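You operate a simulated robot arm through the tools that you are given. There is no shell and no other tool. Be economical: measure what you need, move in short steps, check, and stop when the job is done.

You run a simulated two-armed robot. Do the job below in one go: nothing can be reset, and whatever is moved stays where it is left.

JOB
Put the small red box on the top of the folding table away on the low grey shelf top. Take the yellow strip and put it on top of the blue sheets. Take the blue wad and leave it in the white tray. Shut the middle case door. Put the black cone marked "D-62" from the top of the middle belt on the top of the folding table and the black cone that says "D-53" on the top of the packing table. Take the red peg on the top of the middle belt and put it away on the front of the far machine table. Any order will do. Set down upright: black cone.

The check looks at the end state, three seconds after you hand in, the way a careful person would. Anything else that was tipped, shoved, dropped, spilled or broken makes it a failure. Flat cloth is picked up by pressing the open fingertips on it (5 to 10 N) and closing them slowly along it; thin cloth reads only 2 to 8 mm in the jaws.

ROBOT AND FRAMES
Two 7-joint arms with two-finger parallel grippers on one trunk, on a base that drives. Base frame: it is fixed to the floor where the robot stands at the start and does not move with it; the origin is under the middle of the robot, x ahead of it, y to its left, z up. Readings come in m, degrees, newtons and seconds.
The left shoulder is at the start at [0.118, 0.174, 1.063], the right one opposite. With the tool pointing down near the work surface each hand reaches from about 0.1 to 0.38 m from the robot's upright axis, wherever it stands, measured 20 degrees to its own side. Places, roughly: black cone [3.5, 0.25, 0.75]; blue sheets (27x21x6 cm) [-2.2, -3.1, 1.7]; blue wad (6x5x4 cm) [1.1, 2.4, 0.3]; front of the far machine table (19x100 cm) [1.12, 2.74, 0.86]; low grey shelf top [5.7, -3, 0.2]; middle case door [3, 2.7, 1.1]; red peg (2x2x6 cm) [3.4, -0.2, 0.7]; small red box [0.5, 0.25, 0.75]; top of the folding table [0.6, 0.5, 0.6]; top of the packing table [7.7, 0.9, 0.8]; white tray (14x21x10 cm) [1.7, 2.8, 0.2]; yellow strip (4x23x3 cm) [-0.9, -0.1, 0.9]. Payload 3.6 kg a hand.
The TCP of each hand is the grasp point between the finger pads, 0.03 m short of the fingertips. In the tool frame z runs along the fingers and y along their closing line. Largest opening 0.11 m; finger width 0.02, thickness 0.01; the body of the gripper, 0.048 by 0.112 m, starts 0.055 m behind the TCP.
Orientation is that of the tool frame in the base frame, as a unit quaternion [x, y, z, w]. With the fingers straight down and closing along the base's y, the tool's x points along the base's -x, its y along +y and its z along -z.

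CONTROLS
- The arms move only by the tool step_arm. It takes "left_plan", "right_plan" or both (then of equal length, played together; a hand with none holds still); each is text: rows parted by semicolons, each of 7 numbers parted by spaces: the turn, a rotation vector about the tool's x, y, z in degrees, then the shift along the tool's x, y, z in m, then the closure in counts, from 0 (fully open) to 255 (shut). In form: ax ay az tx ty tz grip; .... A call has 1 to 20 rows; each row is the pose to reach, as a shift and turn from the pose commanded when the call began, along the tool's axes at that moment. Rows are played at 5 a second. More than 0.05 m and 8.6 degrees between two rows, or a gripper value outside its range, and nothing of the call is played. Where a pose cannot be reached the arm comes as near as it can. A force on the tool above 40 N (or 10 N above the force at the start of the call, whichever is more), or a blocked arm, ends the call early, and 0.2 s more pass. Each finger travels about 0.153 m/s and halts on what it meets, pressing with about 42 N; the grip force reading is that of the motor and also rises with nothing between the fingers. The clock runs only during rows and for 0.2 s after the last one: add rows that repeat a pose to give the fingers time. The reply holds the time, the measured pose of the TCP, the force on the tool along the base axes, the opening and the grip force, in the units named above and with some noise, with the torque about the TCP (base axes, N m) and any sound that the robot's microphone picked up.
- Cameras (640 x 400 px; columns grow to the right, rows downward): "scene" is now at [0.1864, -0.0233, 1.1908]; the picture's right is [-0.43, -0.90, 0.00], its down [-0.84, 0.40, -0.36] and it looks along [0.33, -0.16, -0.93] (base axes); focal length 214 px, centre (320, 200). "left" rides on the left gripper at [0.073, -0.017, -0.103] in its tool frame; the picture's right is [0.23, 0.97, 0.00], its down [-0.76, 0.18, -0.62] and it looks along [-0.61, 0.14, 0.78] (tool axes); focal length 222 px, centre (320, 200). "right" rides on the right gripper at [0.073, 0.017, -0.103] in its tool frame; the picture's right is [-0.23, 0.97, 0.00], its down [-0.76, -0.18, -0.62] and it looks along [-0.61, -0.14, 0.78] (tool axes); focal length 222 px, centre (320, 200). There is no depth. A picture from a camera that has moved, and an enlarged one, comes with that camera's place and axes in the base frame and with its lens.
- snapshot(camera): a new picture of that camera. No time passes.
- raise_lower(by): slides the trunk up (or, below 0, down) by that many m; the arms and the scene camera ride with it, the base frame stays. It gives what a move gives, with no picture.
- steer(legs): drives the robot by 1 to 6 legs, each [ahead, left, turn to the left] in m, m and degrees, along the robot's own axes; the way and the turn of a leg run together, so that a leg with both is an arc; at most 1.5 m and 180 degrees a leg. The arms and the cameras ride along, it lands a little off, and it stops where it bumps. It gives what a move gives.
- head_to(pan, tilt): turns the head with the scene camera to pan (to the left, within 86 degrees either way) and tilt (down, from -29 to 69), counted from straight ahead of the robot. It gives what a move gives.
- enlarge(camera, box): a new picture of the part [left, top, right, bottom] of that camera's present view, enlarged. No time passes.
- job_done(): hands the job in; it is judged then, once.

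Work in short steps. Places have to be worked out from the pictures, the camera data and where the tool is seen: move nearer, look again, correct. Check each grasp and each placing, and mend what went wrong. You have 196 turns and 176 pictures in all, those below and enlarged ones among them. Open the grippers and draw the arms clear of the work before you hand the job in, unless the task says otherwise; then end with one line.

The tools are called after "Request:" as name(argument=value, ...) on one line, values as JSON. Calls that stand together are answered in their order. step_arm: Moves the arms, as the interface text tells. Its arguments: {"type":"object","properties":{"left_plan":{"type":"string"},"right_plan":{"type":"string"}},"required":[]} The other tools are called the same way: raise_lower (by) slides the trunk up or down; steer (legs) drives the base; head_to (pan, tilt) turns the head that bears the scene camera; snapshot (camera) takes a picture; enlarge (camera, box) takes an enlarged picture of a part of a camera's view; job_done () hands the job in.

At the start:

```text
clock: 0.0
left_tool_pos: [0.3572, 0.3989, 1.0667]
left_orientation: [-0.001, 1.0, 0.0, 0.0]
left_force: [-0.1, -0.1, -0.2]
left_torque: [-0.02, 0.01, -0.01]
left_gripper_width: 0.1098
left_finger_force: 0.1
right_tool_pos: [0.3487, 0.0076, 1.0883]
right_orientation: [0.0, 1.0, -0.001, -0.001]
right_force: [-0.1, 0.0, -0.2]
right_torque: [0.03, -0.02, 0.0]
right_gripper_width: 0.1099
right_finger_force: 0.0
trunk travel left (down, up): [-0.182, 0.581]
robot x, y, heading: [0.0004, -0.0004, 0.2]
head pan, tilt: [-25.4, 68.8]
```

scene: 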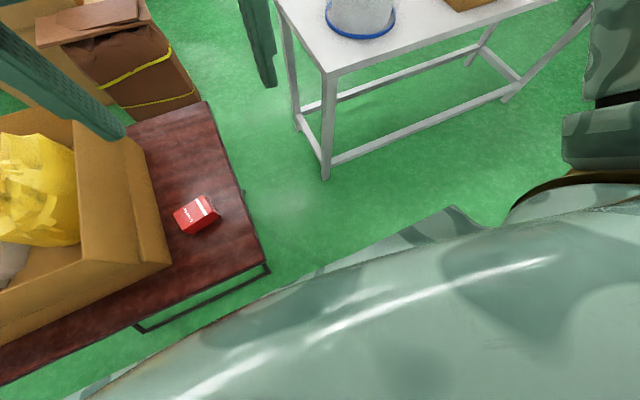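
right: 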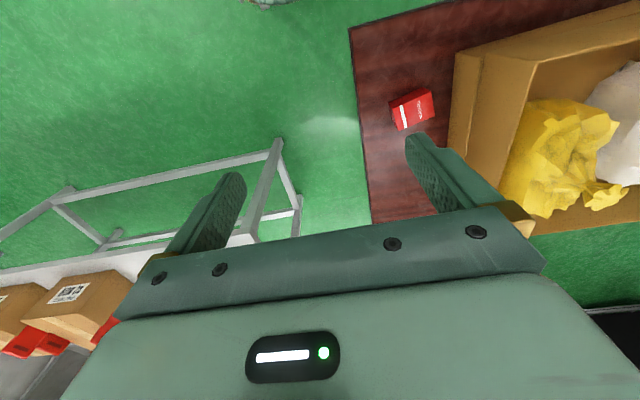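
left: 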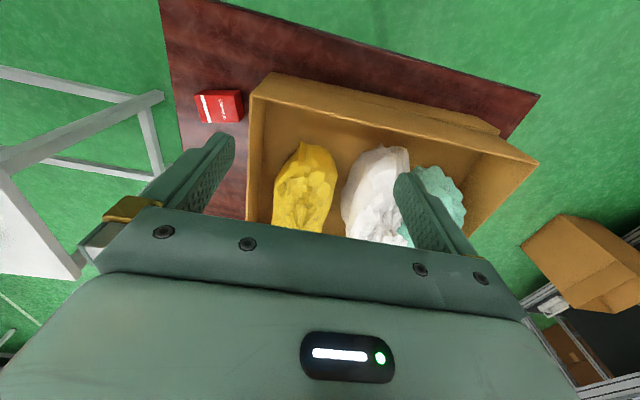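

I start by looking around to map the surroundings before moving anything.

Request:
head_to(pan=0, tilt=20)

Request:
snapshot(camera="scene")

Request:
head_to(pan=70, tilt=25)

Request:
snapshot(camera="scene")

Request:
head_to(pan=-70, tilt=25)

Request:
snapshot(camera="scene")

```text
clock: 1.2
left_tool_pos: [0.3591, 0.3987, 1.067]
left_orientation: [0.0, 1.0, 0.0, 0.0]
left_force: [-0.6, 0.6, 0.9]
left_torque: [-0.01, 0.03, -0.03]
left_gripper_width: 0.1098
left_finger_force: 0.1
right_tool_pos: [0.3486, 0.0073, 1.0877]
right_orientation: [0.0, 1.0, 0.001, -0.001]
right_force: [-0.3, 0.6, -0.2]
right_torque: [-0.01, 0.0, 0.0]
right_gripper_width: 0.1098
right_finger_force: 0.1
trunk travel left (down, up): [-0.182, 0.581]
robot x, y, heading: [-0.0006, -0.0028, 0.1]
head pan, tilt: [0.0, 20.0]
```

```text
172 pictures are left
camera scene: at [0.229, 0.0006, 1.2582], right [0.0, -1.0, 0.0], down [-0.34, 0.0, -0.94], along [0.94, 0.0, -0.34], focal length 214 px, centre (320, 200)
```

scene: 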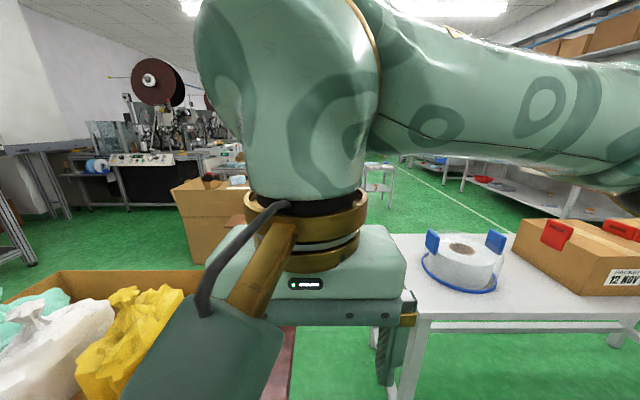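

```text
clock: 2.6
left_tool_pos: [0.3588, 0.3989, 1.067]
left_orientation: [0.0, 1.0, 0.001, 0.0]
left_force: [-0.2, 1.0, 0.1]
left_torque: [-0.01, -0.01, 0.0]
left_gripper_width: 0.11
left_finger_force: 0.1
right_tool_pos: [0.3486, 0.0081, 1.0883]
right_orientation: [0.0, 1.0, 0.0, 0.0]
right_force: [0.4, -0.5, -0.3]
right_torque: [0.02, 0.01, 0.01]
right_gripper_width: 0.1099
right_finger_force: 0.0
trunk travel left (down, up): [-0.182, 0.581]
robot x, y, heading: [-0.0005, 0.002, 0.0]
head pan, tilt: [70.0, 25.0]
```

```text
171 pictures are left
camera scene: at [0.1675, 0.0872, 1.2503], right [0.94, -0.34, 0.0], down [-0.15, -0.4, -0.91], along [0.31, 0.85, -0.42], focal length 214 px, centre (320, 200)
```

scene: 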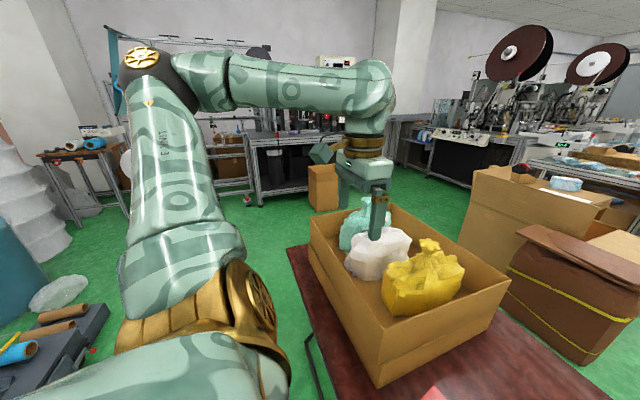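

```text
clock: 4.8
left_tool_pos: [0.3576, 0.3982, 1.066]
left_orientation: [-0.001, 1.0, 0.0, 0.0]
left_force: [-0.7, -0.5, -0.2]
left_torque: [0.03, 0.04, 0.02]
left_gripper_width: 0.1102
left_finger_force: 0.0
right_tool_pos: [0.3484, 0.0079, 1.0885]
right_orientation: [0.0, 1.0, 0.0, 0.0]
right_force: [-0.5, -1.1, 0.8]
right_torque: [0.02, 0.01, -0.02]
right_gripper_width: 0.1099
right_finger_force: 0.0
trunk travel left (down, up): [-0.182, 0.581]
robot x, y, heading: [-0.0012, -0.0009, 0.1]
head pan, tilt: [-70.0, 25.0]
```

```text
170 pictures are left
camera scene: at [0.1674, -0.0859, 1.2503], right [-0.94, -0.34, 0.0], down [-0.15, 0.4, -0.91], along [0.31, -0.85, -0.42], focal length 214 px, centre (320, 200)
```

scene: 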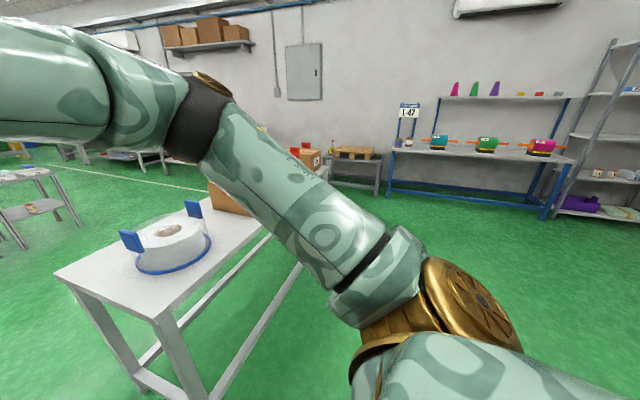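

The map is too occluded to judge my own footprint; before driving close to tables I turn the right wrist camera round to look back at the robot's body.

Request:
step_arm(right_plan="0 0 8 0 0 0 0; 0 0 16 0 0 0 0; 0 0 24 0 0 0 0; 0 0 32 0 0 0 0; 0 0 40 0 0 0 0; 0 0 48 0 0 0 0; 0 0 56 0 0 0 0; 0 0 64 0 0 0 0; 0 0 72 0 0 0 0; 0 0 80 0 0 0 0; 0 0 88 0 0 0 0; 0 0 96 0 0 0 0; 0 0 104 0 0 0 0; 0 0 112 0 0 0 0; 0 0 120 0 0 0 0; 0 0 128 0 0 0 0; 0 0 136 0 0 0 0; 0 0 144 0 0 0 0; 0 0 152 0 0 0 0; 0 0 160 0 0 0 0")

Request:
snapshot(camera="right")

```text
clock: 9.0
left_tool_pos: [0.3573, 0.3983, 1.0655]
left_orientation: [-0.001, 1.0, -0.001, 0.0]
left_force: [0.2, 0.1, -0.2]
left_torque: [0.02, -0.02, 0.04]
left_gripper_width: 0.1098
left_finger_force: 0.2
right_tool_pos: [0.3486, 0.0085, 1.0875]
right_orientation: [0.985, 0.172, 0.0, 0.001]
right_force: [-0.5, 0.2, 0.5]
right_torque: [0.0, 0.0, 0.02]
right_gripper_width: 0.11
right_finger_force: 0.1
trunk travel left (down, up): [-0.182, 0.581]
robot x, y, heading: [0.0015, 0.0008, -0.0]
head pan, tilt: [-70.0, 25.0]
```

```text
169 pictures are left
camera right: at [0.4212, 0.017, 1.1911], right [0.12, -0.99, 0.0], down [-0.78, -0.09, 0.62], along [-0.62, -0.07, -0.78], focal length 222 px, centre (320, 200)
```

right: 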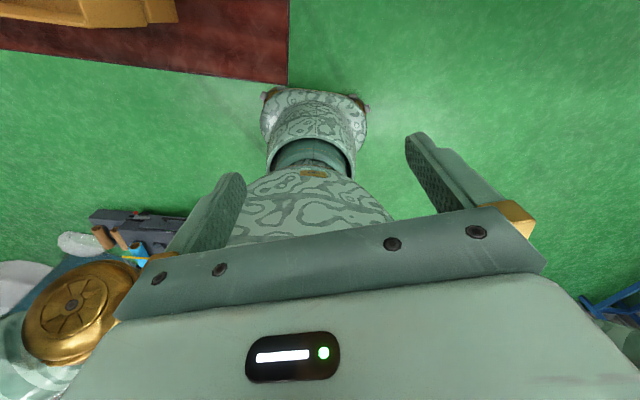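

The base foot is small (front ≈0.16 m, ~0.3 m wide). Red box triangulates to ≈(0.476, 0.199, 0.665), table top ≈0.64 with near edge x≈0.285. I unwind the right wrist and move it out of the way, then drive ahead 0.12 m.

Request:
step_arm(right_plan="0 0 -8 -0.002 0.006 0 0; 0 0 -16 -0.004 0.012 0 0; 0 0 -24 -0.006 0.018 0 0; 0 0 -32 -0.008 0.024 0 0; 0 0 -40 -0.01 0.03 0 0; 0 0 -48 -0.012 0.036 0 0; 0 0 -56 -0.014 0.042 0 0; 0 0 -64 -0.016 0.048 0 0; 0 0 -72 -0.018 0.054 0 0; 0 0 -80 -0.02 0.06 0 0; 0 0 -88 -0.022 0.066 0 0; 0 0 -96 -0.024 0.072 0 0; 0 0 -104 -0.026 0.078 0 0; 0 0 -112 -0.028 0.084 0 0; 0 0 -120 -0.03 0.09 0 0; 0 0 -128 -0.032 0.096 0 0; 0 0 -136 -0.034 0.1 0 0; 0 0 -144 -0.036 0.104 0 0; 0 0 -152 -0.038 0.11 0 0; 0 0 -160 -0.041 0.113 0 0")

Request:
steer(legs=[[0.12, 0, 0]])

Request:
step_arm(left_plan="0 0 0 0 -0.04 0 0; 0 0 0 0 -0.08 0 0; 0 0 0 0 -0.12 0 0; 0 0 0 0 -0.16 0 0; 0 0 0 0 -0.19 0 0; 0 0 0 0 -0.19 0.04 0; 0 0 0 0 -0.19 0.08 0; 0 0 0 0 -0.19 0.12 0; 0 0 0 0 -0.19 0.16 0")

Request:
snapshot(camera="left")

```text
clock: 13.2
left_tool_pos: [0.3575, 0.4, 1.0665]
left_orientation: [0.0, 1.0, 0.0, 0.0]
left_force: [-0.2, 0.6, 0.2]
left_torque: [0.0, -0.01, 0.01]
left_gripper_width: 0.1101
left_finger_force: 0.1
right_tool_pos: [0.3488, -0.1129, 1.0865]
right_orientation: [-0.002, 1.0, 0.0, -0.001]
right_force: [-0.7, -0.6, -0.3]
right_torque: [0.01, -0.03, 0.01]
right_gripper_width: 0.1098
right_finger_force: 0.0
trunk travel left (down, up): [-0.182, 0.581]
robot x, y, heading: [0.0001, -0.0009, 0.0]
head pan, tilt: [-70.0, 25.0]
```

```text
clock: 14.4
left_tool_pos: [0.4769, 0.3991, 1.0656]
left_orientation: [-0.001, 1.0, 0.0, 0.0]
left_force: [0.6, 0.7, 0.6]
left_torque: [0.01, 0.02, 0.0]
left_gripper_width: 0.1099
left_finger_force: 0.1
right_tool_pos: [0.4689, -0.1129, 1.0867]
right_orientation: [0.0, 1.0, 0.0, -0.001]
right_force: [1.6, -0.2, 0.0]
right_torque: [-0.01, 0.02, -0.01]
right_gripper_width: 0.1097
right_finger_force: 0.1
trunk travel left (down, up): [-0.182, 0.581]
robot x, y, heading: [0.1216, -0.0013, -0.0]
head pan, tilt: [-70.0, 25.0]
```

```text
clock: 16.4
left_tool_pos: [0.4785, 0.2105, 0.9029]
left_orientation: [-0.001, 1.0, -0.001, 0.0]
left_force: [-0.3, 0.8, -0.3]
left_torque: [0.0, 0.04, 0.01]
left_gripper_width: 0.1101
left_finger_force: 0.1
left hand out of reach, approached as far as the arm can: row 1, 2, 3, 4, 5
right_tool_pos: [0.4689, -0.111, 1.0876]
right_orientation: [0.0, 1.0, 0.0, -0.001]
right_force: [-0.4, 0.1, 0.5]
right_torque: [0.0, 0.02, -0.01]
right_gripper_width: 0.1099
right_finger_force: 0.1
trunk travel left (down, up): [-0.182, 0.581]
robot x, y, heading: [0.1186, 0.0041, 0.2]
head pan, tilt: [-70.0, 25.0]
```

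```text
168 pictures are left
camera left: at [0.4061, 0.1943, 1.0073], right [-0.23, 0.97, 0.0], down [0.76, 0.18, 0.62], along [0.61, 0.14, -0.78], focal length 222 px, centre (320, 200)
```

left: 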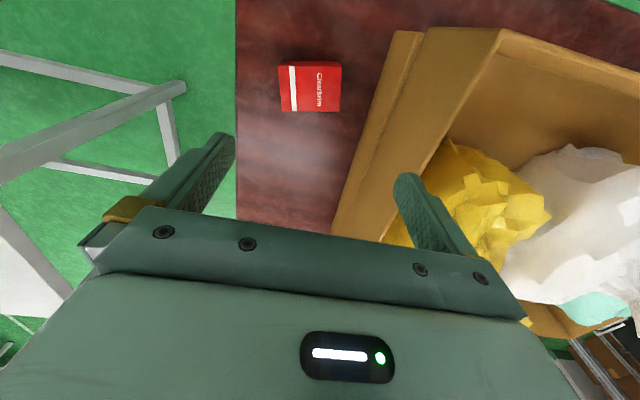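

The box spans about 0.08×0.058 m centred (0.477, 0.197), its short side ~15° off x. I turn the left tool −105° (camera away from the carton) to close on the short side, and hover lower.

Request:
step_arm(left_plan="0 0 -8 0 -0.002 0 0; 0 0 -16 0 -0.004 0 0; 0 0 -24 0 -0.006 0 0; 0 0 -32 0 -0.008 0 0; 0 0 -40 0 -0.01 0 0; 0 0 -48 0 -0.012 0 0; 0 0 -56 0 -0.013 0 0; 0 0 -64 0 -0.013 0 0; 0 0 -72 0.001 -0.013 0 0; 0 0 -80 0.001 -0.013 0 0; 0 0 -88 0.001 -0.013 0 0; 0 0 -96 0.001 -0.013 0 0; 0 0 -105 0.001 -0.013 0.03 0; 0 0 -105 0.001 -0.013 0.06 0; 0 0 -105 0.001 -0.013 0.1 0; 0 0 -105 0.001 -0.013 0.1 0")

Request:
snapshot(camera="left")

```text
refused: row 13 steps farther than a row can; nothing moved
```

```text
167 pictures are left
camera left: at [0.4061, 0.1943, 1.0073], right [-0.23, 0.97, 0.0], down [0.76, 0.18, 0.62], along [0.61, 0.14, -0.78], focal length 222 px, centre (320, 200)
```

left: 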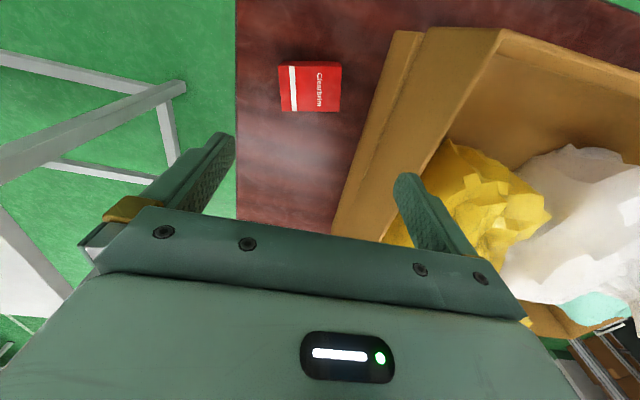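

One row stepped 9°; I resend with proper spacing.

Request:
step_arm(left_plan="0 0 -8.4 0 -0.002 0 0; 0 0 -16.8 0 -0.004 0 0; 0 0 -25.2 0 -0.006 0 0; 0 0 -33.6 0 -0.008 0 0; 0 0 -42 0 -0.01 0 0; 0 0 -50.4 0 -0.012 0 0; 0 0 -58.8 0 -0.013 0 0; 0 0 -67.2 0 -0.013 0 0; 0 0 -75.6 0.001 -0.013 0 0; 0 0 -84 0.001 -0.013 0 0; 0 0 -92.4 0.001 -0.013 0 0; 0 0 -100 0.001 -0.013 0 0; 0 0 -105 0.001 -0.013 0.03 0; 0 0 -105 0.001 -0.013 0.06 0; 0 0 -105 0.001 -0.013 0.1 0; 0 0 -105 0.001 -0.013 0.1 0")

Request:
snapshot(camera="left")

```text
clock: 19.8
left_tool_pos: [0.4768, 0.2756, 0.8801]
left_orientation: [0.793, -0.609, 0.001, 0.001]
left_force: [-0.2, -0.3, 0.4]
left_torque: [0.0, -0.04, -0.03]
left_gripper_width: 0.1099
left_finger_force: 0.1
left hand out of reach, approached as far as the arm can: row 11, 12, 13, 14, 15, 16
right_tool_pos: [0.4672, -0.1117, 1.088]
right_orientation: [0.0, 1.0, 0.001, 0.0]
right_force: [-0.5, 0.4, -0.3]
right_torque: [0.0, -0.01, 0.0]
right_gripper_width: 0.1099
right_finger_force: 0.1
trunk travel left (down, up): [-0.182, 0.581]
robot x, y, heading: [0.1216, -0.0013, -0.1]
head pan, tilt: [-70.0, 25.0]
```

```text
166 pictures are left
camera left: at [0.5122, 0.2113, 0.984], right [-0.88, -0.47, 0.0], down [-0.37, 0.69, 0.62], along [-0.29, 0.55, -0.78], focal length 222 px, centre (320, 200)
```

left: 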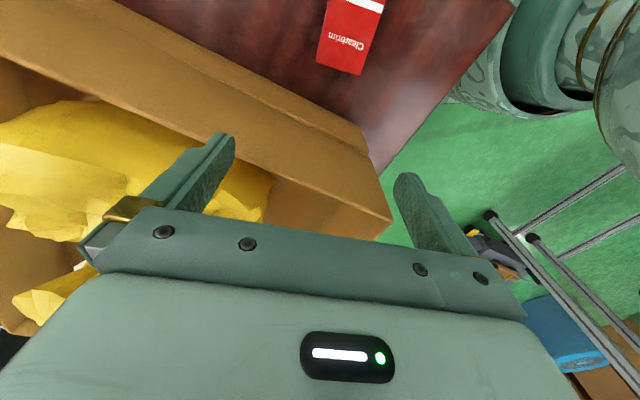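

At this height the pose is out of reach; I raise the hand, then lower the trunk (shoulder nearer the work gives more reach) and shift the base 0.06 left.

Request:
step_arm(left_plan="0 0 8 0.01 0.01 -0.04 0; 0 0 16 0.02 0.02 -0.08 0; 0 0 24 0.03 0.04 -0.12 0; 0 0 32 0.04 0.04 -0.16 0; 0 0 40 0.04 0.04 -0.2 0")

Request:
steer(legs=[[0, 0.06, 0]])

Request:
raise_lower(by=-0.15)

Request:
snapshot(camera="left")

```text
clock: 21.0
left_tool_pos: [0.4683, 0.2519, 1.0536]
left_orientation: [-0.563, 0.826, -0.009, 0.008]
left_force: [0.9, -0.6, 0.5]
left_torque: [0.03, -0.02, -0.04]
left_gripper_width: 0.1096
left_finger_force: 0.0
left hand out of reach, approached as far as the arm can: row 1, 4, 5
right_tool_pos: [0.4652, -0.1132, 1.0875]
right_orientation: [-0.001, 1.0, 0.0, 0.001]
right_force: [-0.7, 0.1, -0.4]
right_torque: [0.0, -0.05, -0.01]
right_gripper_width: 0.11
right_finger_force: 0.0
trunk travel left (down, up): [-0.182, 0.581]
robot x, y, heading: [0.1208, 0.0003, 0.1]
head pan, tilt: [-70.0, 25.0]
```

```text
clock: 22.0
left_tool_pos: [0.4706, 0.3164, 1.0519]
left_orientation: [-0.564, 0.826, -0.009, 0.007]
left_force: [0.0, 0.9, 1.0]
left_torque: [-0.06, 0.04, 0.0]
left_gripper_width: 0.1099
left_finger_force: 0.1
right_tool_pos: [0.467, -0.0498, 1.0871]
right_orientation: [-0.001, 1.0, -0.001, -0.001]
right_force: [1.1, 0.8, -0.2]
right_torque: [0.03, -0.02, 0.02]
right_gripper_width: 0.1097
right_finger_force: 0.0
trunk travel left (down, up): [-0.182, 0.581]
robot x, y, heading: [0.1157, 0.0601, -0.0]
head pan, tilt: [-70.0, 25.0]
```

```text
clock: 23.8
left_tool_pos: [0.5293, 0.3156, 0.8523]
left_orientation: [-0.561, 0.823, 0.049, -0.077]
left_force: [-0.4, -0.8, 0.7]
left_torque: [-0.02, -0.01, -0.1]
left_gripper_width: 0.1098
left_finger_force: 0.0
right_tool_pos: [0.4672, -0.0508, 0.9378]
right_orientation: [0.003, 1.0, 0.0, -0.002]
right_force: [-0.5, 0.1, 0.4]
right_torque: [-0.02, -0.01, -0.01]
right_gripper_width: 0.1099
right_finger_force: 0.0
trunk travel left (down, up): [-0.032, 0.731]
robot x, y, heading: [0.1182, 0.06, 0.2]
head pan, tilt: [-70.0, 25.0]
```

```text
165 pictures are left
camera left: at [0.5379, 0.2425, 0.9562], right [-0.97, 0.14, 0.18], down [0.22, 0.78, 0.59], along [-0.05, 0.61, -0.79], focal length 222 px, centre (320, 200)
```

left: 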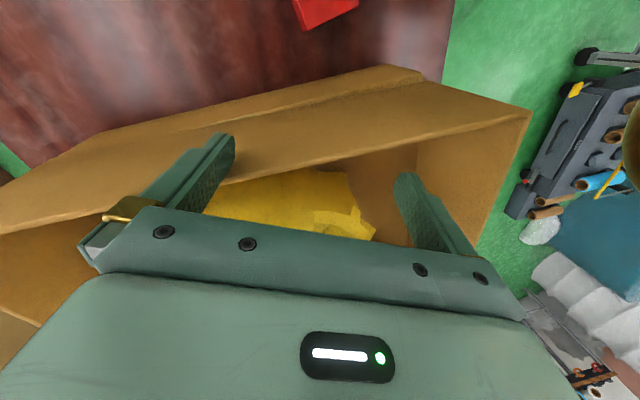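

The left arm swung slightly as it settled; I now bring it with computed correction to above the box with straight-down tool, closing along the short side.

Request:
step_arm(left_plan="2.1 -0.2 -7.3 0.025 -0.001 0 0; 4.2 -0.4 -14.6 0.05 -0.002 0 0; 6.3 -0.5 -21.8 0.075 -0.003 0 0; 8.5 -0.7 -29.1 0.1 -0.004 0.01 0; 10.6 -0.9 -36.4 0.126 -0.005 0.03 0; 10.6 -0.9 -36.4 0.126 -0.005 0.061 0; 10.6 -0.9 -36.4 0.126 -0.005 0.061 0; 10.6 -0.9 -36.4 0.126 -0.005 0.061 0")

Request:
snapshot(camera="left")

```text
clock: 25.6
left_tool_pos: [0.5076, 0.2798, 0.8551]
left_orientation: [0.793, -0.609, 0.001, 0.001]
left_force: [0.8, -1.2, -0.2]
left_torque: [-0.04, 0.01, -0.11]
left_gripper_width: 0.11
left_finger_force: 0.0
left hand out of reach, approached as far as the arm can: row 3, 4, 5, 6, 7, 8
right_tool_pos: [0.468, -0.0508, 0.9379]
right_orientation: [0.001, 1.0, 0.002, 0.0]
right_force: [-0.3, -0.4, -0.8]
right_torque: [0.01, -0.04, 0.02]
right_gripper_width: 0.1099
right_finger_force: 0.0
trunk travel left (down, up): [-0.032, 0.731]
robot x, y, heading: [0.1232, 0.0605, -0.1]
head pan, tilt: [-70.0, 25.0]
```

```text
164 pictures are left
camera left: at [0.543, 0.2158, 0.9584], right [-0.88, -0.47, 0.0], down [-0.37, 0.69, 0.62], along [-0.29, 0.55, -0.78], focal length 222 px, centre (320, 200)
```

left: 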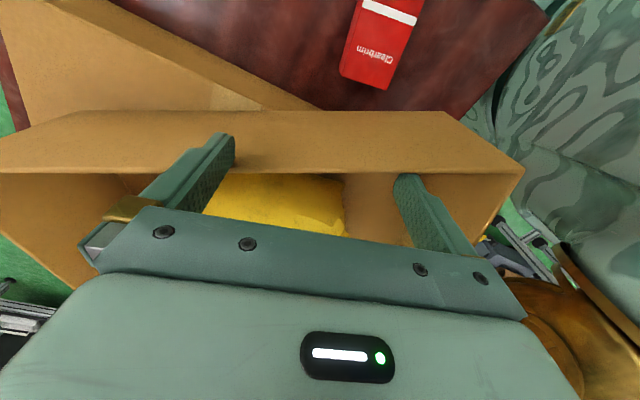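

That yaw isn't feasible here. I switch to the natural yaw, closing on the box's long side (0.08 m, fits), and re-position.

Request:
step_arm(left_plan="0 0 8 0 0 -0.02 0; 0 0 16 0 0 -0.03 0; 0 0 24 0 0 -0.03 0; 0 0 32 0 0 -0.03 0; 0 0 40 0 0 -0.03 0; 0 0 48 0.01 0 -0.03 0; 0 0 56 0.02 -0.01 -0.03 0; 0 0 64 0.03 -0.02 -0.03 0; 0 0 72 0.04 -0.03 -0.03 0; 0 0 80 0.05 -0.04 -0.03 0; 0 0 88 0.072 -0.05 -0.03 0; 0 0 89 0.072 -0.05 -0.03 0; 0 0 89 0.072 -0.05 -0.03 0")

Request:
snapshot(camera="left")

```text
clock: 28.4
left_tool_pos: [0.575, 0.2257, 0.8804]
left_orientation: [-0.138, 0.99, 0.0, 0.0]
left_force: [0.4, 1.2, 0.3]
left_torque: [-0.02, 0.01, 0.02]
left_gripper_width: 0.11
left_finger_force: 0.0
left hand out of reach, approached as far as the arm can: row 1, 2
right_tool_pos: [0.4677, -0.0517, 0.9379]
right_orientation: [0.001, 1.0, 0.0, 0.0]
right_force: [-0.3, -0.2, 0.4]
right_torque: [0.03, 0.02, 0.01]
right_gripper_width: 0.1098
right_finger_force: 0.1
trunk travel left (down, up): [-0.032, 0.731]
robot x, y, heading: [0.118, 0.0627, -0.2]
head pan, tilt: [-70.0, 25.0]
```

```text
163 pictures are left
camera left: at [0.5108, 0.1894, 0.9847], right [-0.49, 0.87, 0.0], down [0.68, 0.38, 0.62], along [0.54, 0.3, -0.78], focal length 222 px, centre (320, 200)
```

left: 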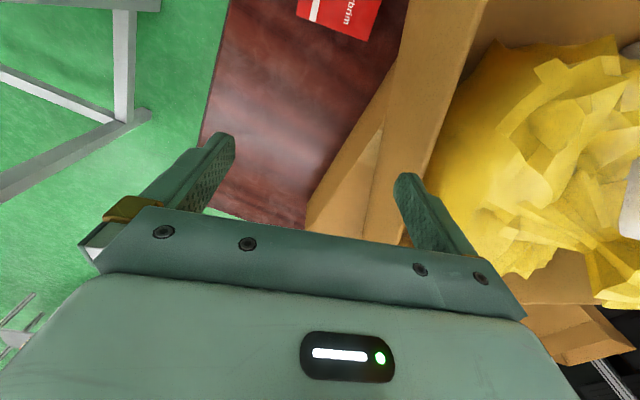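

Reached; now the exact shift back to above the box (Δ tool ≈ +0.102 x) and down to z≈0.79 for a check.

Request:
step_arm(left_plan="0 0 0 0.04 0 0 0; 0 0 0 0.08 0 0 0; 0 0 0 0.102 -0.001 0 0; 0 0 0 0.102 -0.001 0.04 0; 0 0 0 0.102 -0.001 0.08 0; 0 0 0 0.102 -0.001 0.09 0; 0 0 0 0.102 -0.001 0.09 0")

Request:
snapshot(camera="left")

```text
clock: 29.3
left_tool_pos: [0.4762, 0.1936, 0.8657]
left_orientation: [-0.145, 0.989, -0.006, 0.002]
left_force: [-9.2, -1.4, 31.5]
left_torque: [1.69, 1.0, 0.18]
left_gripper_width: 0.11
left_finger_force: 0.1
left hand out of reach, approached as far as the arm can: row 4
right_tool_pos: [0.4669, -0.0513, 0.9404]
right_orientation: [0.0, 1.0, 0.001, 0.0]
right_force: [-0.6, 0.1, -0.3]
right_torque: [-0.05, 0.04, -0.01]
right_gripper_width: 0.11
right_finger_force: 0.0
trunk travel left (down, up): [-0.032, 0.731]
robot x, y, heading: [0.1194, 0.0639, 0.0]
head pan, tilt: [-70.0, 25.0]
stopped in row 4 (left hand): the force on the tool passed its limit at 76 N (the readings are from after the stop); the commanded pose is now the measured one
```

```text
162 pictures are left
camera left: at [0.4109, 0.1581, 0.9693], right [-0.5, 0.87, -0.01], down [0.68, 0.39, 0.62], along [0.54, 0.3, -0.78], focal length 222 px, centre (320, 200)
```

left: 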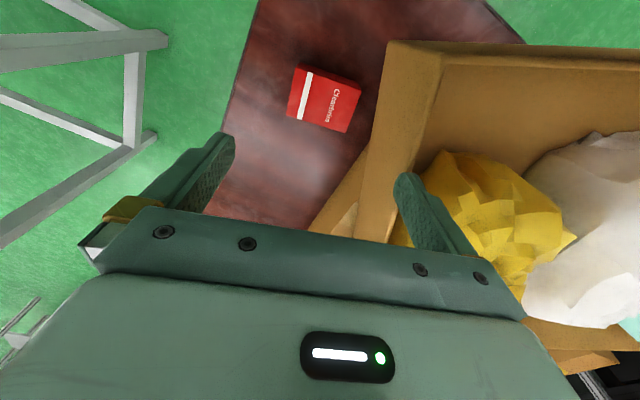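

A 76 N contact stopped the move; probably a finger on the carton rim (the carton may be taller than judged). I look closer before moving.

Request:
enlarge(camera="left", box=[200, 20, 520, 240])

Request:
enlarge(camera="right", box=[320, 0, 640, 220])

Request:
head_to(pan=15, tilt=55)

Request:
snapshot(camera="scene")

```text
1.82 times, centred on (360, 130) of left
camera zoom: at [0.4109, 0.1581, 0.9693], right [-0.5, 0.87, -0.01], down [0.68, 0.39, 0.62], along [0.54, 0.3, -0.78], focal length 404 px, centre (247, 327)
```

zoom: 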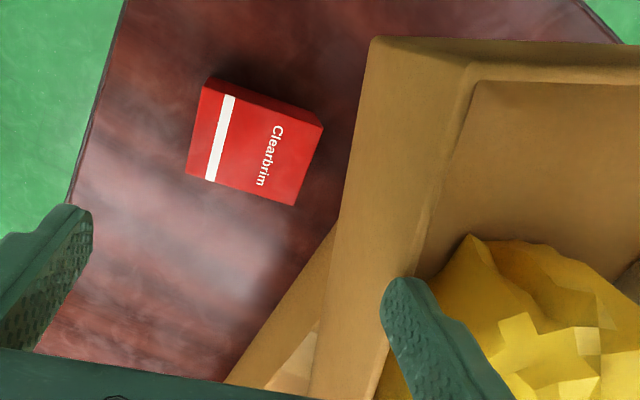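

```text
1.82 times, centred on (480, 110) of right
camera zoom: at [0.3929, -0.0337, 1.0431], right [0.23, 0.97, 0.0], down [0.76, -0.18, 0.62], along [0.61, -0.14, -0.78], focal length 404 px, centre (29, 364)
```

zoom: 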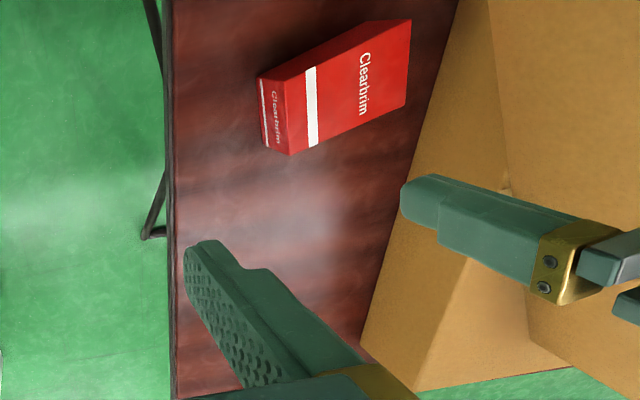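

```text
clock: 30.9
left_tool_pos: [0.4757, 0.193, 0.8648]
left_orientation: [-0.143, 0.99, -0.003, 0.002]
left_force: [-6.8, -5.3, 43.3]
left_torque: [2.31, 1.15, 0.69]
left_gripper_width: 0.1086
left_finger_force: 0.0
right_tool_pos: [0.4716, -0.053, 0.9303]
right_orientation: [0.011, 1.0, -0.006, 0.005]
right_force: [90.0, 37.7, -181.2]
right_torque: [-11.5, -5.72, -6.95]
right_gripper_width: 0.1098
right_finger_force: 0.1
trunk travel left (down, up): [-0.032, 0.731]
robot x, y, heading: [0.1186, 0.0625, 0.1]
head pan, tilt: [15.0, 55.0]
```

```text
159 pictures are left
camera scene: at [0.4172, 0.0302, 1.0552], right [-0.38, -0.93, 0.0], down [-0.69, 0.28, -0.67], along [0.62, -0.25, -0.75], focal length 214 px, centre (320, 200)
```

scene: 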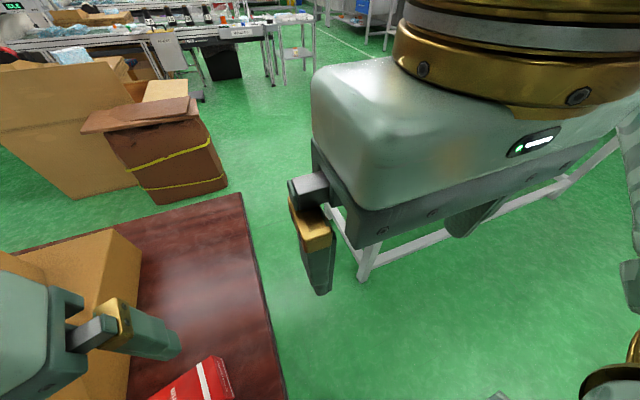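

The head bumped the right gripper (181 N on it). I ease the right hand away (ahead, right, and down) at once.

Request:
step_arm(right_plan="0 0 0 -0.015 -0.02 0.02 0; 0 0 0 -0.03 -0.05 0.03 0; 0 0 0 -0.03 -0.09 0.03 0; 0 0 0 -0.03 -0.13 0.03 0; 0 0 0 -0.03 -0.16 0.03 0")

Request:
snapshot(camera="scene")

```text
clock: 32.1
left_tool_pos: [0.4769, 0.1929, 0.8659]
left_orientation: [-0.142, 0.99, -0.003, 0.002]
left_force: [-5.3, -5.4, 44.0]
left_torque: [2.37, 1.08, 0.27]
left_gripper_width: 0.1081
left_finger_force: 0.1
right_tool_pos: [0.4958, -0.2131, 0.9093]
right_orientation: [-0.001, 1.0, 0.001, 0.0]
right_force: [-0.6, 0.4, 0.1]
right_torque: [0.01, -0.01, 0.0]
right_gripper_width: 0.1101
right_finger_force: 0.1
trunk travel left (down, up): [-0.032, 0.731]
robot x, y, heading: [0.1181, 0.0623, 0.2]
head pan, tilt: [15.0, 55.0]
```

```text
158 pictures are left
camera scene: at [0.4145, 0.0787, 1.0463], right [0.26, -0.97, 0.0], down [-0.79, -0.21, -0.58], along [0.56, 0.15, -0.82], focal length 214 px, centre (320, 200)
```

scene: 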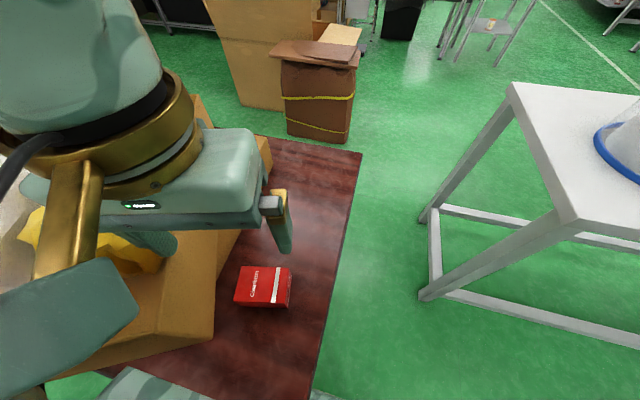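

Clear now. The carton's wall splays outward (rim ≈y 0.25, z 0.83), so I'd rather approach from the table's right side facing +y, closing along x with the right hand. First lift the left hand off the rim and raise the trunk.

Request:
step_arm(left_plan="0 0 0 0 0 -0.04 0; 0 0 2 0 0 -0.08 0; 0 0 8 0 0 -0.12 0; 0 0 16 0 0 -0.16 0; 0 0 16 0 0 -0.16 0")

Request:
raise_lower(by=0.15)

Request:
snapshot(camera="scene")

Request:
snapshot(camera="left")

```text
clock: 33.3
left_tool_pos: [0.5502, 0.2373, 0.8996]
left_orientation: [-0.014, 1.0, -0.001, 0.004]
left_force: [-0.4, -0.4, 0.1]
left_torque: [-0.04, 0.0, 0.0]
left_gripper_width: 0.1102
left_finger_force: 0.0
left hand out of reach, approached as far as the arm can: row 1, 2, 3, 4, 5
right_tool_pos: [0.4977, -0.2117, 0.9088]
right_orientation: [-0.001, 1.0, 0.0, -0.001]
right_force: [-0.2, 0.2, 0.3]
right_torque: [0.03, -0.01, 0.02]
right_gripper_width: 0.1098
right_finger_force: 0.1
trunk travel left (down, up): [-0.032, 0.731]
robot x, y, heading: [0.1195, 0.0621, 0.0]
head pan, tilt: [15.0, 55.0]
```

```text
clock: 35.1
left_tool_pos: [0.5487, 0.2377, 1.0515]
left_orientation: [-0.005, 1.0, -0.003, 0.001]
left_force: [0.0, -0.7, -0.8]
left_torque: [-0.03, -0.01, 0.01]
left_gripper_width: 0.11
left_finger_force: 0.0
right_tool_pos: [0.4987, -0.2107, 1.0562]
right_orientation: [0.0, 1.0, 0.0, -0.002]
right_force: [0.1, -0.1, 0.0]
right_torque: [-0.04, -0.03, 0.01]
right_gripper_width: 0.11
right_finger_force: 0.1
trunk travel left (down, up): [-0.182, 0.581]
robot x, y, heading: [0.1151, 0.0639, -0.0]
head pan, tilt: [15.0, 55.0]
```

```text
157 pictures are left
camera scene: at [0.3254, 0.08, 1.206], right [0.26, -0.97, 0.0], down [-0.79, -0.21, -0.57], along [0.55, 0.15, -0.82], focal length 214 px, centre (320, 200)
```

scene: 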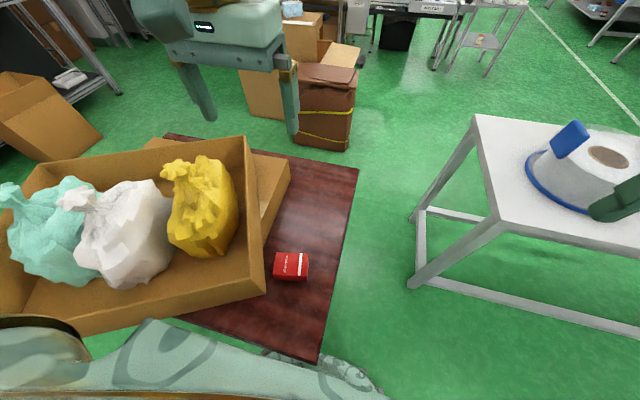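

```text
156 pictures are left
camera left: at [0.4763, 0.2209, 1.1552], right [-0.24, 0.97, -0.01], down [0.76, 0.19, 0.62], along [0.61, 0.14, -0.78], focal length 222 px, centre (320, 200)
```

left: 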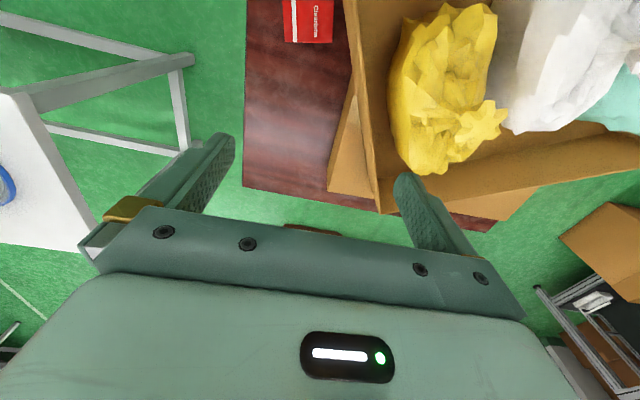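

The carton looks turned compared with the first pictures — my left fingers probably caught its rim. I look closely at it.

Request:
enlarge(camera="scene", box=[0, 110, 380, 360])

```text
1.60 times, centred on (190, 235) of scene
camera zoom: at [0.3254, 0.08, 1.206], right [0.26, -0.97, 0.0], down [-0.79, -0.21, -0.57], along [0.55, 0.15, -0.82], focal length 343 px, centre (528, 144)
```

zoom: 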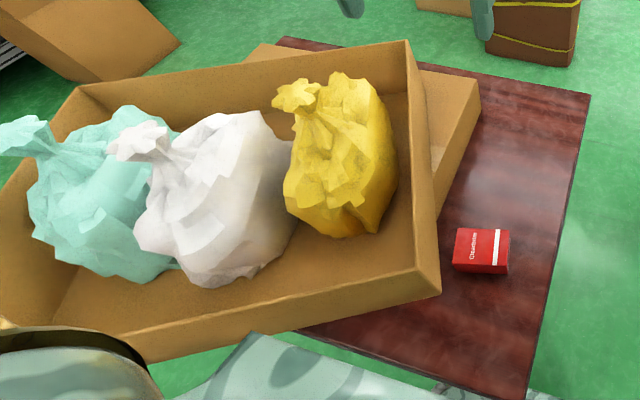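

The upper tray (with bags) has been turned on the lower carton and must be put back. I zoom on its corner for accurate measurement and take a wrist view too.

Request:
enlarge(camera="scene", box=[200, 120, 320, 300])

Request:
enlarge(camera="scene", box=[0, 120, 160, 350])

```text
2.22 times, centred on (260, 210) of scene
camera zoom: at [0.3254, 0.08, 1.206], right [0.26, -0.97, 0.0], down [-0.79, -0.21, -0.57], along [0.55, 0.15, -0.82], focal length 477 px, centre (453, 178)
```

zoom: 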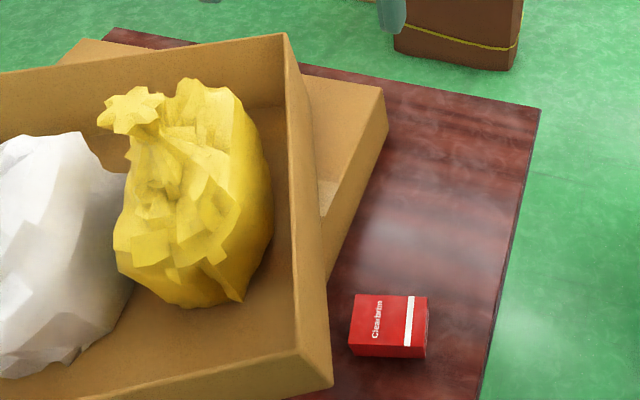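

```text
1.74 times, centred on (80, 235) of scene
camera zoom: at [0.3254, 0.08, 1.206], right [0.26, -0.97, 0.0], down [-0.79, -0.21, -0.57], along [0.55, 0.15, -0.82], focal length 373 px, centre (737, 139)
```

zoom: 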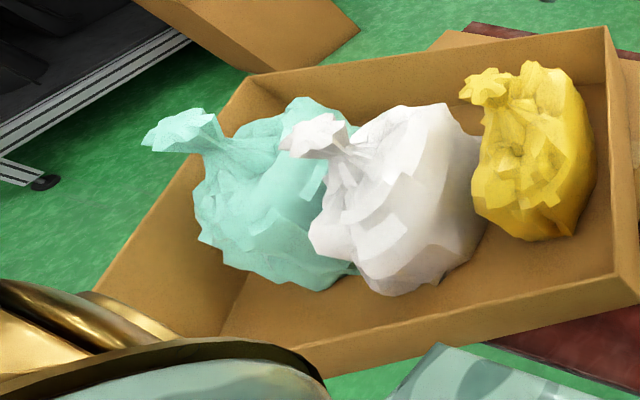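

Tray now has its near‑right rim corner at ≈(0.39,0.22), turned ≈27° and shifted ≈−0.12 in x compared with the start (rim near edge x≈0.38, y 0.30–0.79). I'll back off, come round, and push its near‑left corner back. First raise trunk and back away.

Request:
raise_lower(by=0.12)

Request:
steer(legs=[[-0.35, 0, 0], [0, 0.38, 0]])

Request:
head_to(pan=0, tilt=45)

Request:
snapshot(camera="scene")

```text
clock: 36.6
left_tool_pos: [0.548, 0.2374, 1.1705]
left_orientation: [-0.005, 1.0, -0.004, 0.002]
left_force: [-0.5, 0.5, -1.2]
left_torque: [0.0, 0.03, -0.01]
left_gripper_width: 0.1101
left_finger_force: 0.0
right_tool_pos: [0.4992, -0.2109, 1.1765]
right_orientation: [-0.002, 1.0, 0.0, -0.002]
right_force: [0.4, 0.7, 0.8]
right_torque: [0.02, 0.03, -0.02]
right_gripper_width: 0.1099
right_finger_force: 0.0
trunk travel left (down, up): [-0.302, 0.461]
robot x, y, heading: [0.1189, 0.0617, 0.2]
head pan, tilt: [15.0, 55.0]
```

```text
clock: 40.9
left_tool_pos: [0.2023, 0.6338, 1.1722]
left_orientation: [-0.005, 1.0, -0.004, 0.002]
left_force: [0.1, 0.4, 0.0]
left_torque: [-0.02, -0.04, 0.01]
left_gripper_width: 0.11
left_finger_force: 0.0
right_tool_pos: [0.1544, 0.185, 1.1776]
right_orientation: [0.0, 1.0, 0.0, -0.001]
right_force: [0.6, 0.5, -0.1]
right_torque: [-0.01, 0.02, -0.02]
right_gripper_width: 0.1103
right_finger_force: 0.1
trunk travel left (down, up): [-0.302, 0.461]
robot x, y, heading: [-0.2253, 0.4554, 0.1]
head pan, tilt: [15.0, 55.0]
```

```text
clock: 41.6
left_tool_pos: [0.2018, 0.6323, 1.1721]
left_orientation: [-0.004, 1.0, -0.004, 0.002]
left_force: [-0.3, -0.7, -0.4]
left_torque: [0.0, -0.01, -0.01]
left_gripper_width: 0.1101
left_finger_force: 0.0
right_tool_pos: [0.1539, 0.1834, 1.1773]
right_orientation: [-0.001, 1.0, 0.001, 0.0]
right_force: [0.0, 1.3, -0.4]
right_torque: [0.01, 0.0, 0.01]
right_gripper_width: 0.1101
right_finger_force: 0.1
trunk travel left (down, up): [-0.302, 0.461]
robot x, y, heading: [-0.225, 0.4541, 0.0]
head pan, tilt: [0.0, 45.0]
```

```text
152 pictures are left
camera scene: at [-0.0669, 0.4562, 1.3438], right [0.0, -1.0, 0.0], down [-0.71, 0.0, -0.71], along [0.71, 0.0, -0.71], focal length 214 px, centre (320, 200)
```

scene: 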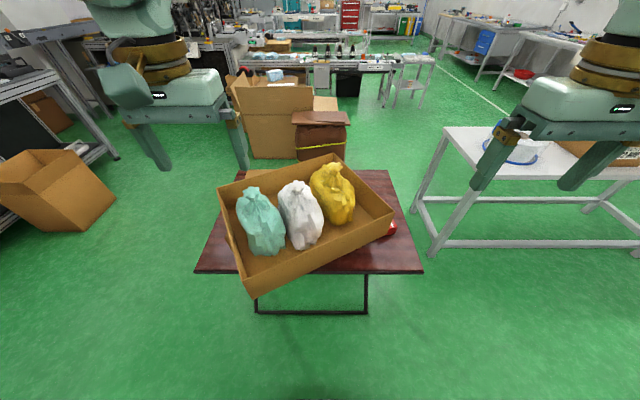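

Clear view: tray rim corners ≈NL(0.162,0.632), NR(0.392,0.222), FR(0.72,0.38), FL(0.51,0.81); its height ≈0.73–0.83. I position the left hand closed behind the near wall close to NL, then will push.

Request:
step_arm(left_plan="0 0 0 0.045 -0.04 0 100; 0 0 0 0.09 -0.08 0 255; 0 0 0 0.09 -0.085 0 255")

Request:
raise_lower(by=-0.12)

Request:
step_arm(left_plan="0 0 0 0 0 0.05 255; 0 0 0 0 0 0.1 255; 0 0 0 0 0 0.15 255; 0 0 0 0 0 0.2 255; 0 0 0 0 0 0.25 255; 0 0 0 0 0 0.25 255")

Request:
snapshot(camera="scene")

```text
refused: row 1 steps farther than a row can; nothing moved
```

```text
clock: 43.1
left_tool_pos: [0.202, 0.6333, 1.0532]
left_orientation: [-0.005, 1.0, -0.003, 0.001]
left_force: [-0.5, 0.1, 0.7]
left_torque: [-0.04, -0.03, 0.0]
left_gripper_width: 0.1101
left_finger_force: 0.1
right_tool_pos: [0.1541, 0.1844, 1.058]
right_orientation: [0.0, 1.0, 0.0, 0.0]
right_force: [0.2, 0.3, 0.3]
right_torque: [0.04, -0.02, -0.01]
right_gripper_width: 0.11
right_finger_force: 0.0
trunk travel left (down, up): [-0.182, 0.581]
robot x, y, heading: [-0.2228, 0.456, 0.2]
head pan, tilt: [0.0, 45.0]
```

```text
clock: 44.5
left_tool_pos: [0.2024, 0.6308, 0.8025]
left_orientation: [-0.004, 1.0, -0.004, 0.002]
left_force: [-0.8, -0.3, 0.6]
left_torque: [-0.01, -0.02, 0.0]
left_gripper_width: 0.0
left_finger_force: 37.8
right_tool_pos: [0.1548, 0.185, 1.058]
right_orientation: [-0.001, 1.0, 0.001, 0.0]
right_force: [0.0, -0.2, -0.2]
right_torque: [-0.03, -0.01, 0.02]
right_gripper_width: 0.1102
right_finger_force: 0.0
trunk travel left (down, up): [-0.182, 0.581]
robot x, y, heading: [-0.223, 0.4545, 0.1]
head pan, tilt: [0.0, 45.0]
```

```text
151 pictures are left
camera scene: at [-0.0084, 0.4563, 1.2198], right [0.0, -1.0, 0.0], down [-0.71, 0.0, -0.71], along [0.71, 0.0, -0.71], focal length 214 px, centre (320, 200)
```

scene: 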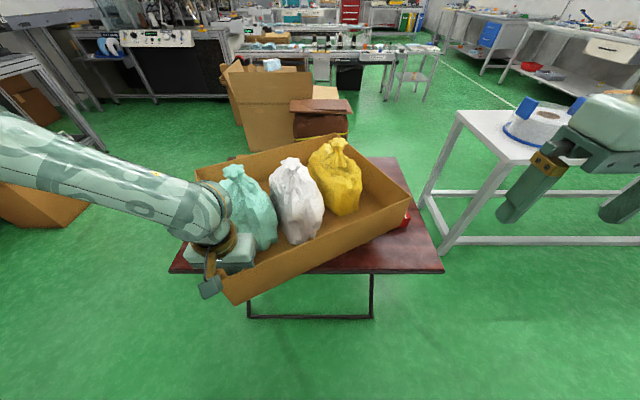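

A refused row let the hand descend inside the tray corner (no force recorded, nothing touched). I raise it straight back up, then go to the outside point.

Request:
step_arm(left_plan="0 0 0 0 0 -0.05 255; 0 0 0 0 0 -0.1 255; 0 0 0 0 0 -0.15 255; 0 0 0 0 0 -0.2 255; 0 0 0 0 0 -0.23 255; 0 0 0 0.03 -0.03 -0.23 255; 0 0 0 0.06 -0.06 -0.23 255; 0 0 0 0.085 -0.085 -0.23 255; 0 0 0 0.085 -0.085 -0.23 255")

```text
clock: 46.5
left_tool_pos: [0.1277, 0.5548, 1.0333]
left_orientation: [-0.005, 1.0, -0.005, 0.002]
left_force: [-0.1, -0.3, 0.5]
left_torque: [-0.01, -0.02, -0.02]
left_gripper_width: 0.0003
left_finger_force: 38.0
left hand out of reach, approached as far as the arm can: row 8, 9
right_tool_pos: [0.1545, 0.1839, 1.0572]
right_orientation: [0.0, 1.0, 0.001, -0.001]
right_force: [-0.5, 0.4, 0.5]
right_torque: [-0.04, -0.03, -0.01]
right_gripper_width: 0.1098
right_finger_force: 0.0
trunk travel left (down, up): [-0.182, 0.581]
robot x, y, heading: [-0.2233, 0.4576, 0.2]
head pan, tilt: [0.0, 45.0]
```

Now outside the wall (≈0.067 m clear). Lower to z≈0.80.

Request:
step_arm(left_plan="0 0 0 0 0 0.05 255; 0 0 0 0 0 0.1 255; 0 0 0 0 0 0.15 255; 0 0 0 0 0 0.2 255; 0 0 0 0 0 0.23 255; 0 0 0 0 0 0.23 255")

Request:
snapshot(camera="scene")

```text
clock: 47.9
left_tool_pos: [0.1289, 0.5717, 0.8071]
left_orientation: [-0.004, 1.0, -0.004, 0.0]
left_force: [-0.2, 0.0, 0.2]
left_torque: [-0.01, 0.04, 0.0]
left_gripper_width: 0.0
left_finger_force: 37.8
left hand out of reach, approached as far as the arm can: row 2, 3, 4, 5, 6
right_tool_pos: [0.1529, 0.1841, 1.0572]
right_orientation: [-0.001, 1.0, 0.001, -0.001]
right_force: [0.1, 1.0, -0.1]
right_torque: [-0.03, 0.02, 0.0]
right_gripper_width: 0.1102
right_finger_force: 0.0
trunk travel left (down, up): [-0.182, 0.581]
robot x, y, heading: [-0.2281, 0.4549, 0.2]
head pan, tilt: [0.0, 45.0]
```

```text
150 pictures are left
camera scene: at [-0.008, 0.4563, 1.2197], right [0.0, -1.0, 0.0], down [-0.71, 0.0, -0.71], along [0.71, 0.0, -0.71], focal length 214 px, centre (320, 200)
```

scene: 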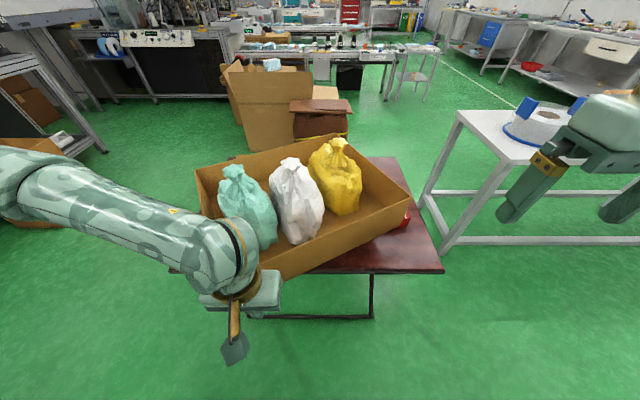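

I push the corner outward along (+x,+y) gently in small rows.

Request:
step_arm(left_plan="0 0 0 -0.02 0.01 0 255; 0 0 0 -0.04 0.021 0 255; 0 0 0 -0.055 0.029 0 255; 0 0 0 -0.07 0.037 0 255; 0 0 0 -0.085 0.046 0 255; 0 0 0 -0.1 0.055 0 255; 0 0 0 -0.115 0.064 0 255; 0 0 0 -0.13 0.072 0 255; 0 0 0 -0.145 0.08 0 255; 0 0 0 -0.145 0.08 0 255")

Request:
snapshot(camera="scene")

```text
clock: 50.1
left_tool_pos: [0.2745, 0.6546, 0.8111]
left_orientation: [-0.003, 1.0, -0.003, 0.0]
left_force: [-2.7, -0.2, -0.1]
left_torque: [-0.01, -0.01, 0.0]
left_gripper_width: 0.0
left_finger_force: 37.6
right_tool_pos: [0.1543, 0.1835, 1.0579]
right_orientation: [-0.001, 1.0, 0.0, -0.001]
right_force: [-0.1, -1.1, 0.5]
right_torque: [0.02, -0.03, -0.03]
right_gripper_width: 0.1101
right_finger_force: 0.0
trunk travel left (down, up): [-0.182, 0.581]
robot x, y, heading: [-0.2267, 0.4572, -0.1]
head pan, tilt: [0.0, 45.0]
```

```text
149 pictures are left
camera scene: at [-0.0081, 0.4564, 1.2197], right [0.0, -1.0, 0.0], down [-0.71, 0.0, -0.71], along [0.71, 0.0, -0.71], focal length 214 px, centre (320, 200)
```

scene: 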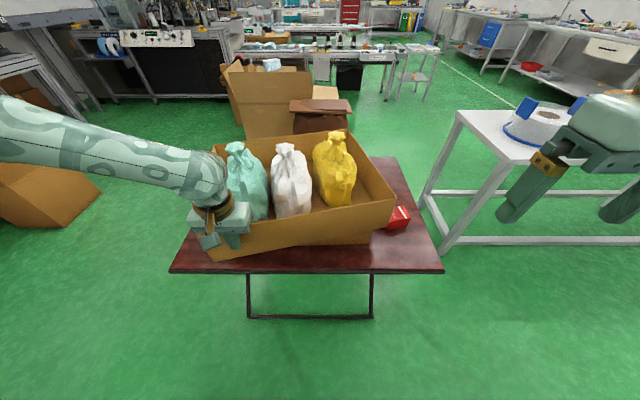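

Works well with ~3 N. About 14° remain; continue pushing.

Request:
step_arm(left_plan="0 0 0 -0.015 0.005 0 255; 0 0 0 -0.03 0.01 0 255; 0 0 0 -0.045 0.015 0 255; 0 0 0 -0.06 0.02 0 255; 0 0 0 -0.075 0.025 0 255; 0 0 0 -0.088 0.03 0 255; 0 0 0 -0.088 0.03 0 255")

Request:
snapshot(camera="scene")

```text
clock: 51.7
left_tool_pos: [0.3638, 0.6869, 0.8109]
left_orientation: [-0.004, 1.0, -0.003, 0.002]
left_force: [-1.0, -0.4, -0.3]
left_torque: [-0.01, 0.02, 0.0]
left_gripper_width: 0.0
left_finger_force: 38.1
right_tool_pos: [0.1527, 0.1843, 1.0582]
right_orientation: [-0.001, 1.0, 0.0, 0.0]
right_force: [-0.5, 0.0, 0.2]
right_torque: [0.03, 0.04, 0.0]
right_gripper_width: 0.11
right_finger_force: 0.1
trunk travel left (down, up): [-0.182, 0.581]
robot x, y, heading: [-0.2262, 0.4586, -0.0]
head pan, tilt: [0.0, 45.0]
```

```text
148 pictures are left
camera scene: at [-0.008, 0.4565, 1.2197], right [0.0, -1.0, 0.0], down [-0.71, 0.0, -0.71], along [0.71, 0.0, -0.71], focal length 214 px, centre (320, 200)
```

scene: 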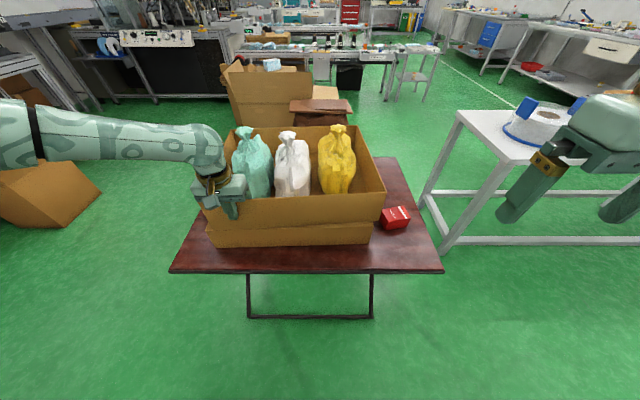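

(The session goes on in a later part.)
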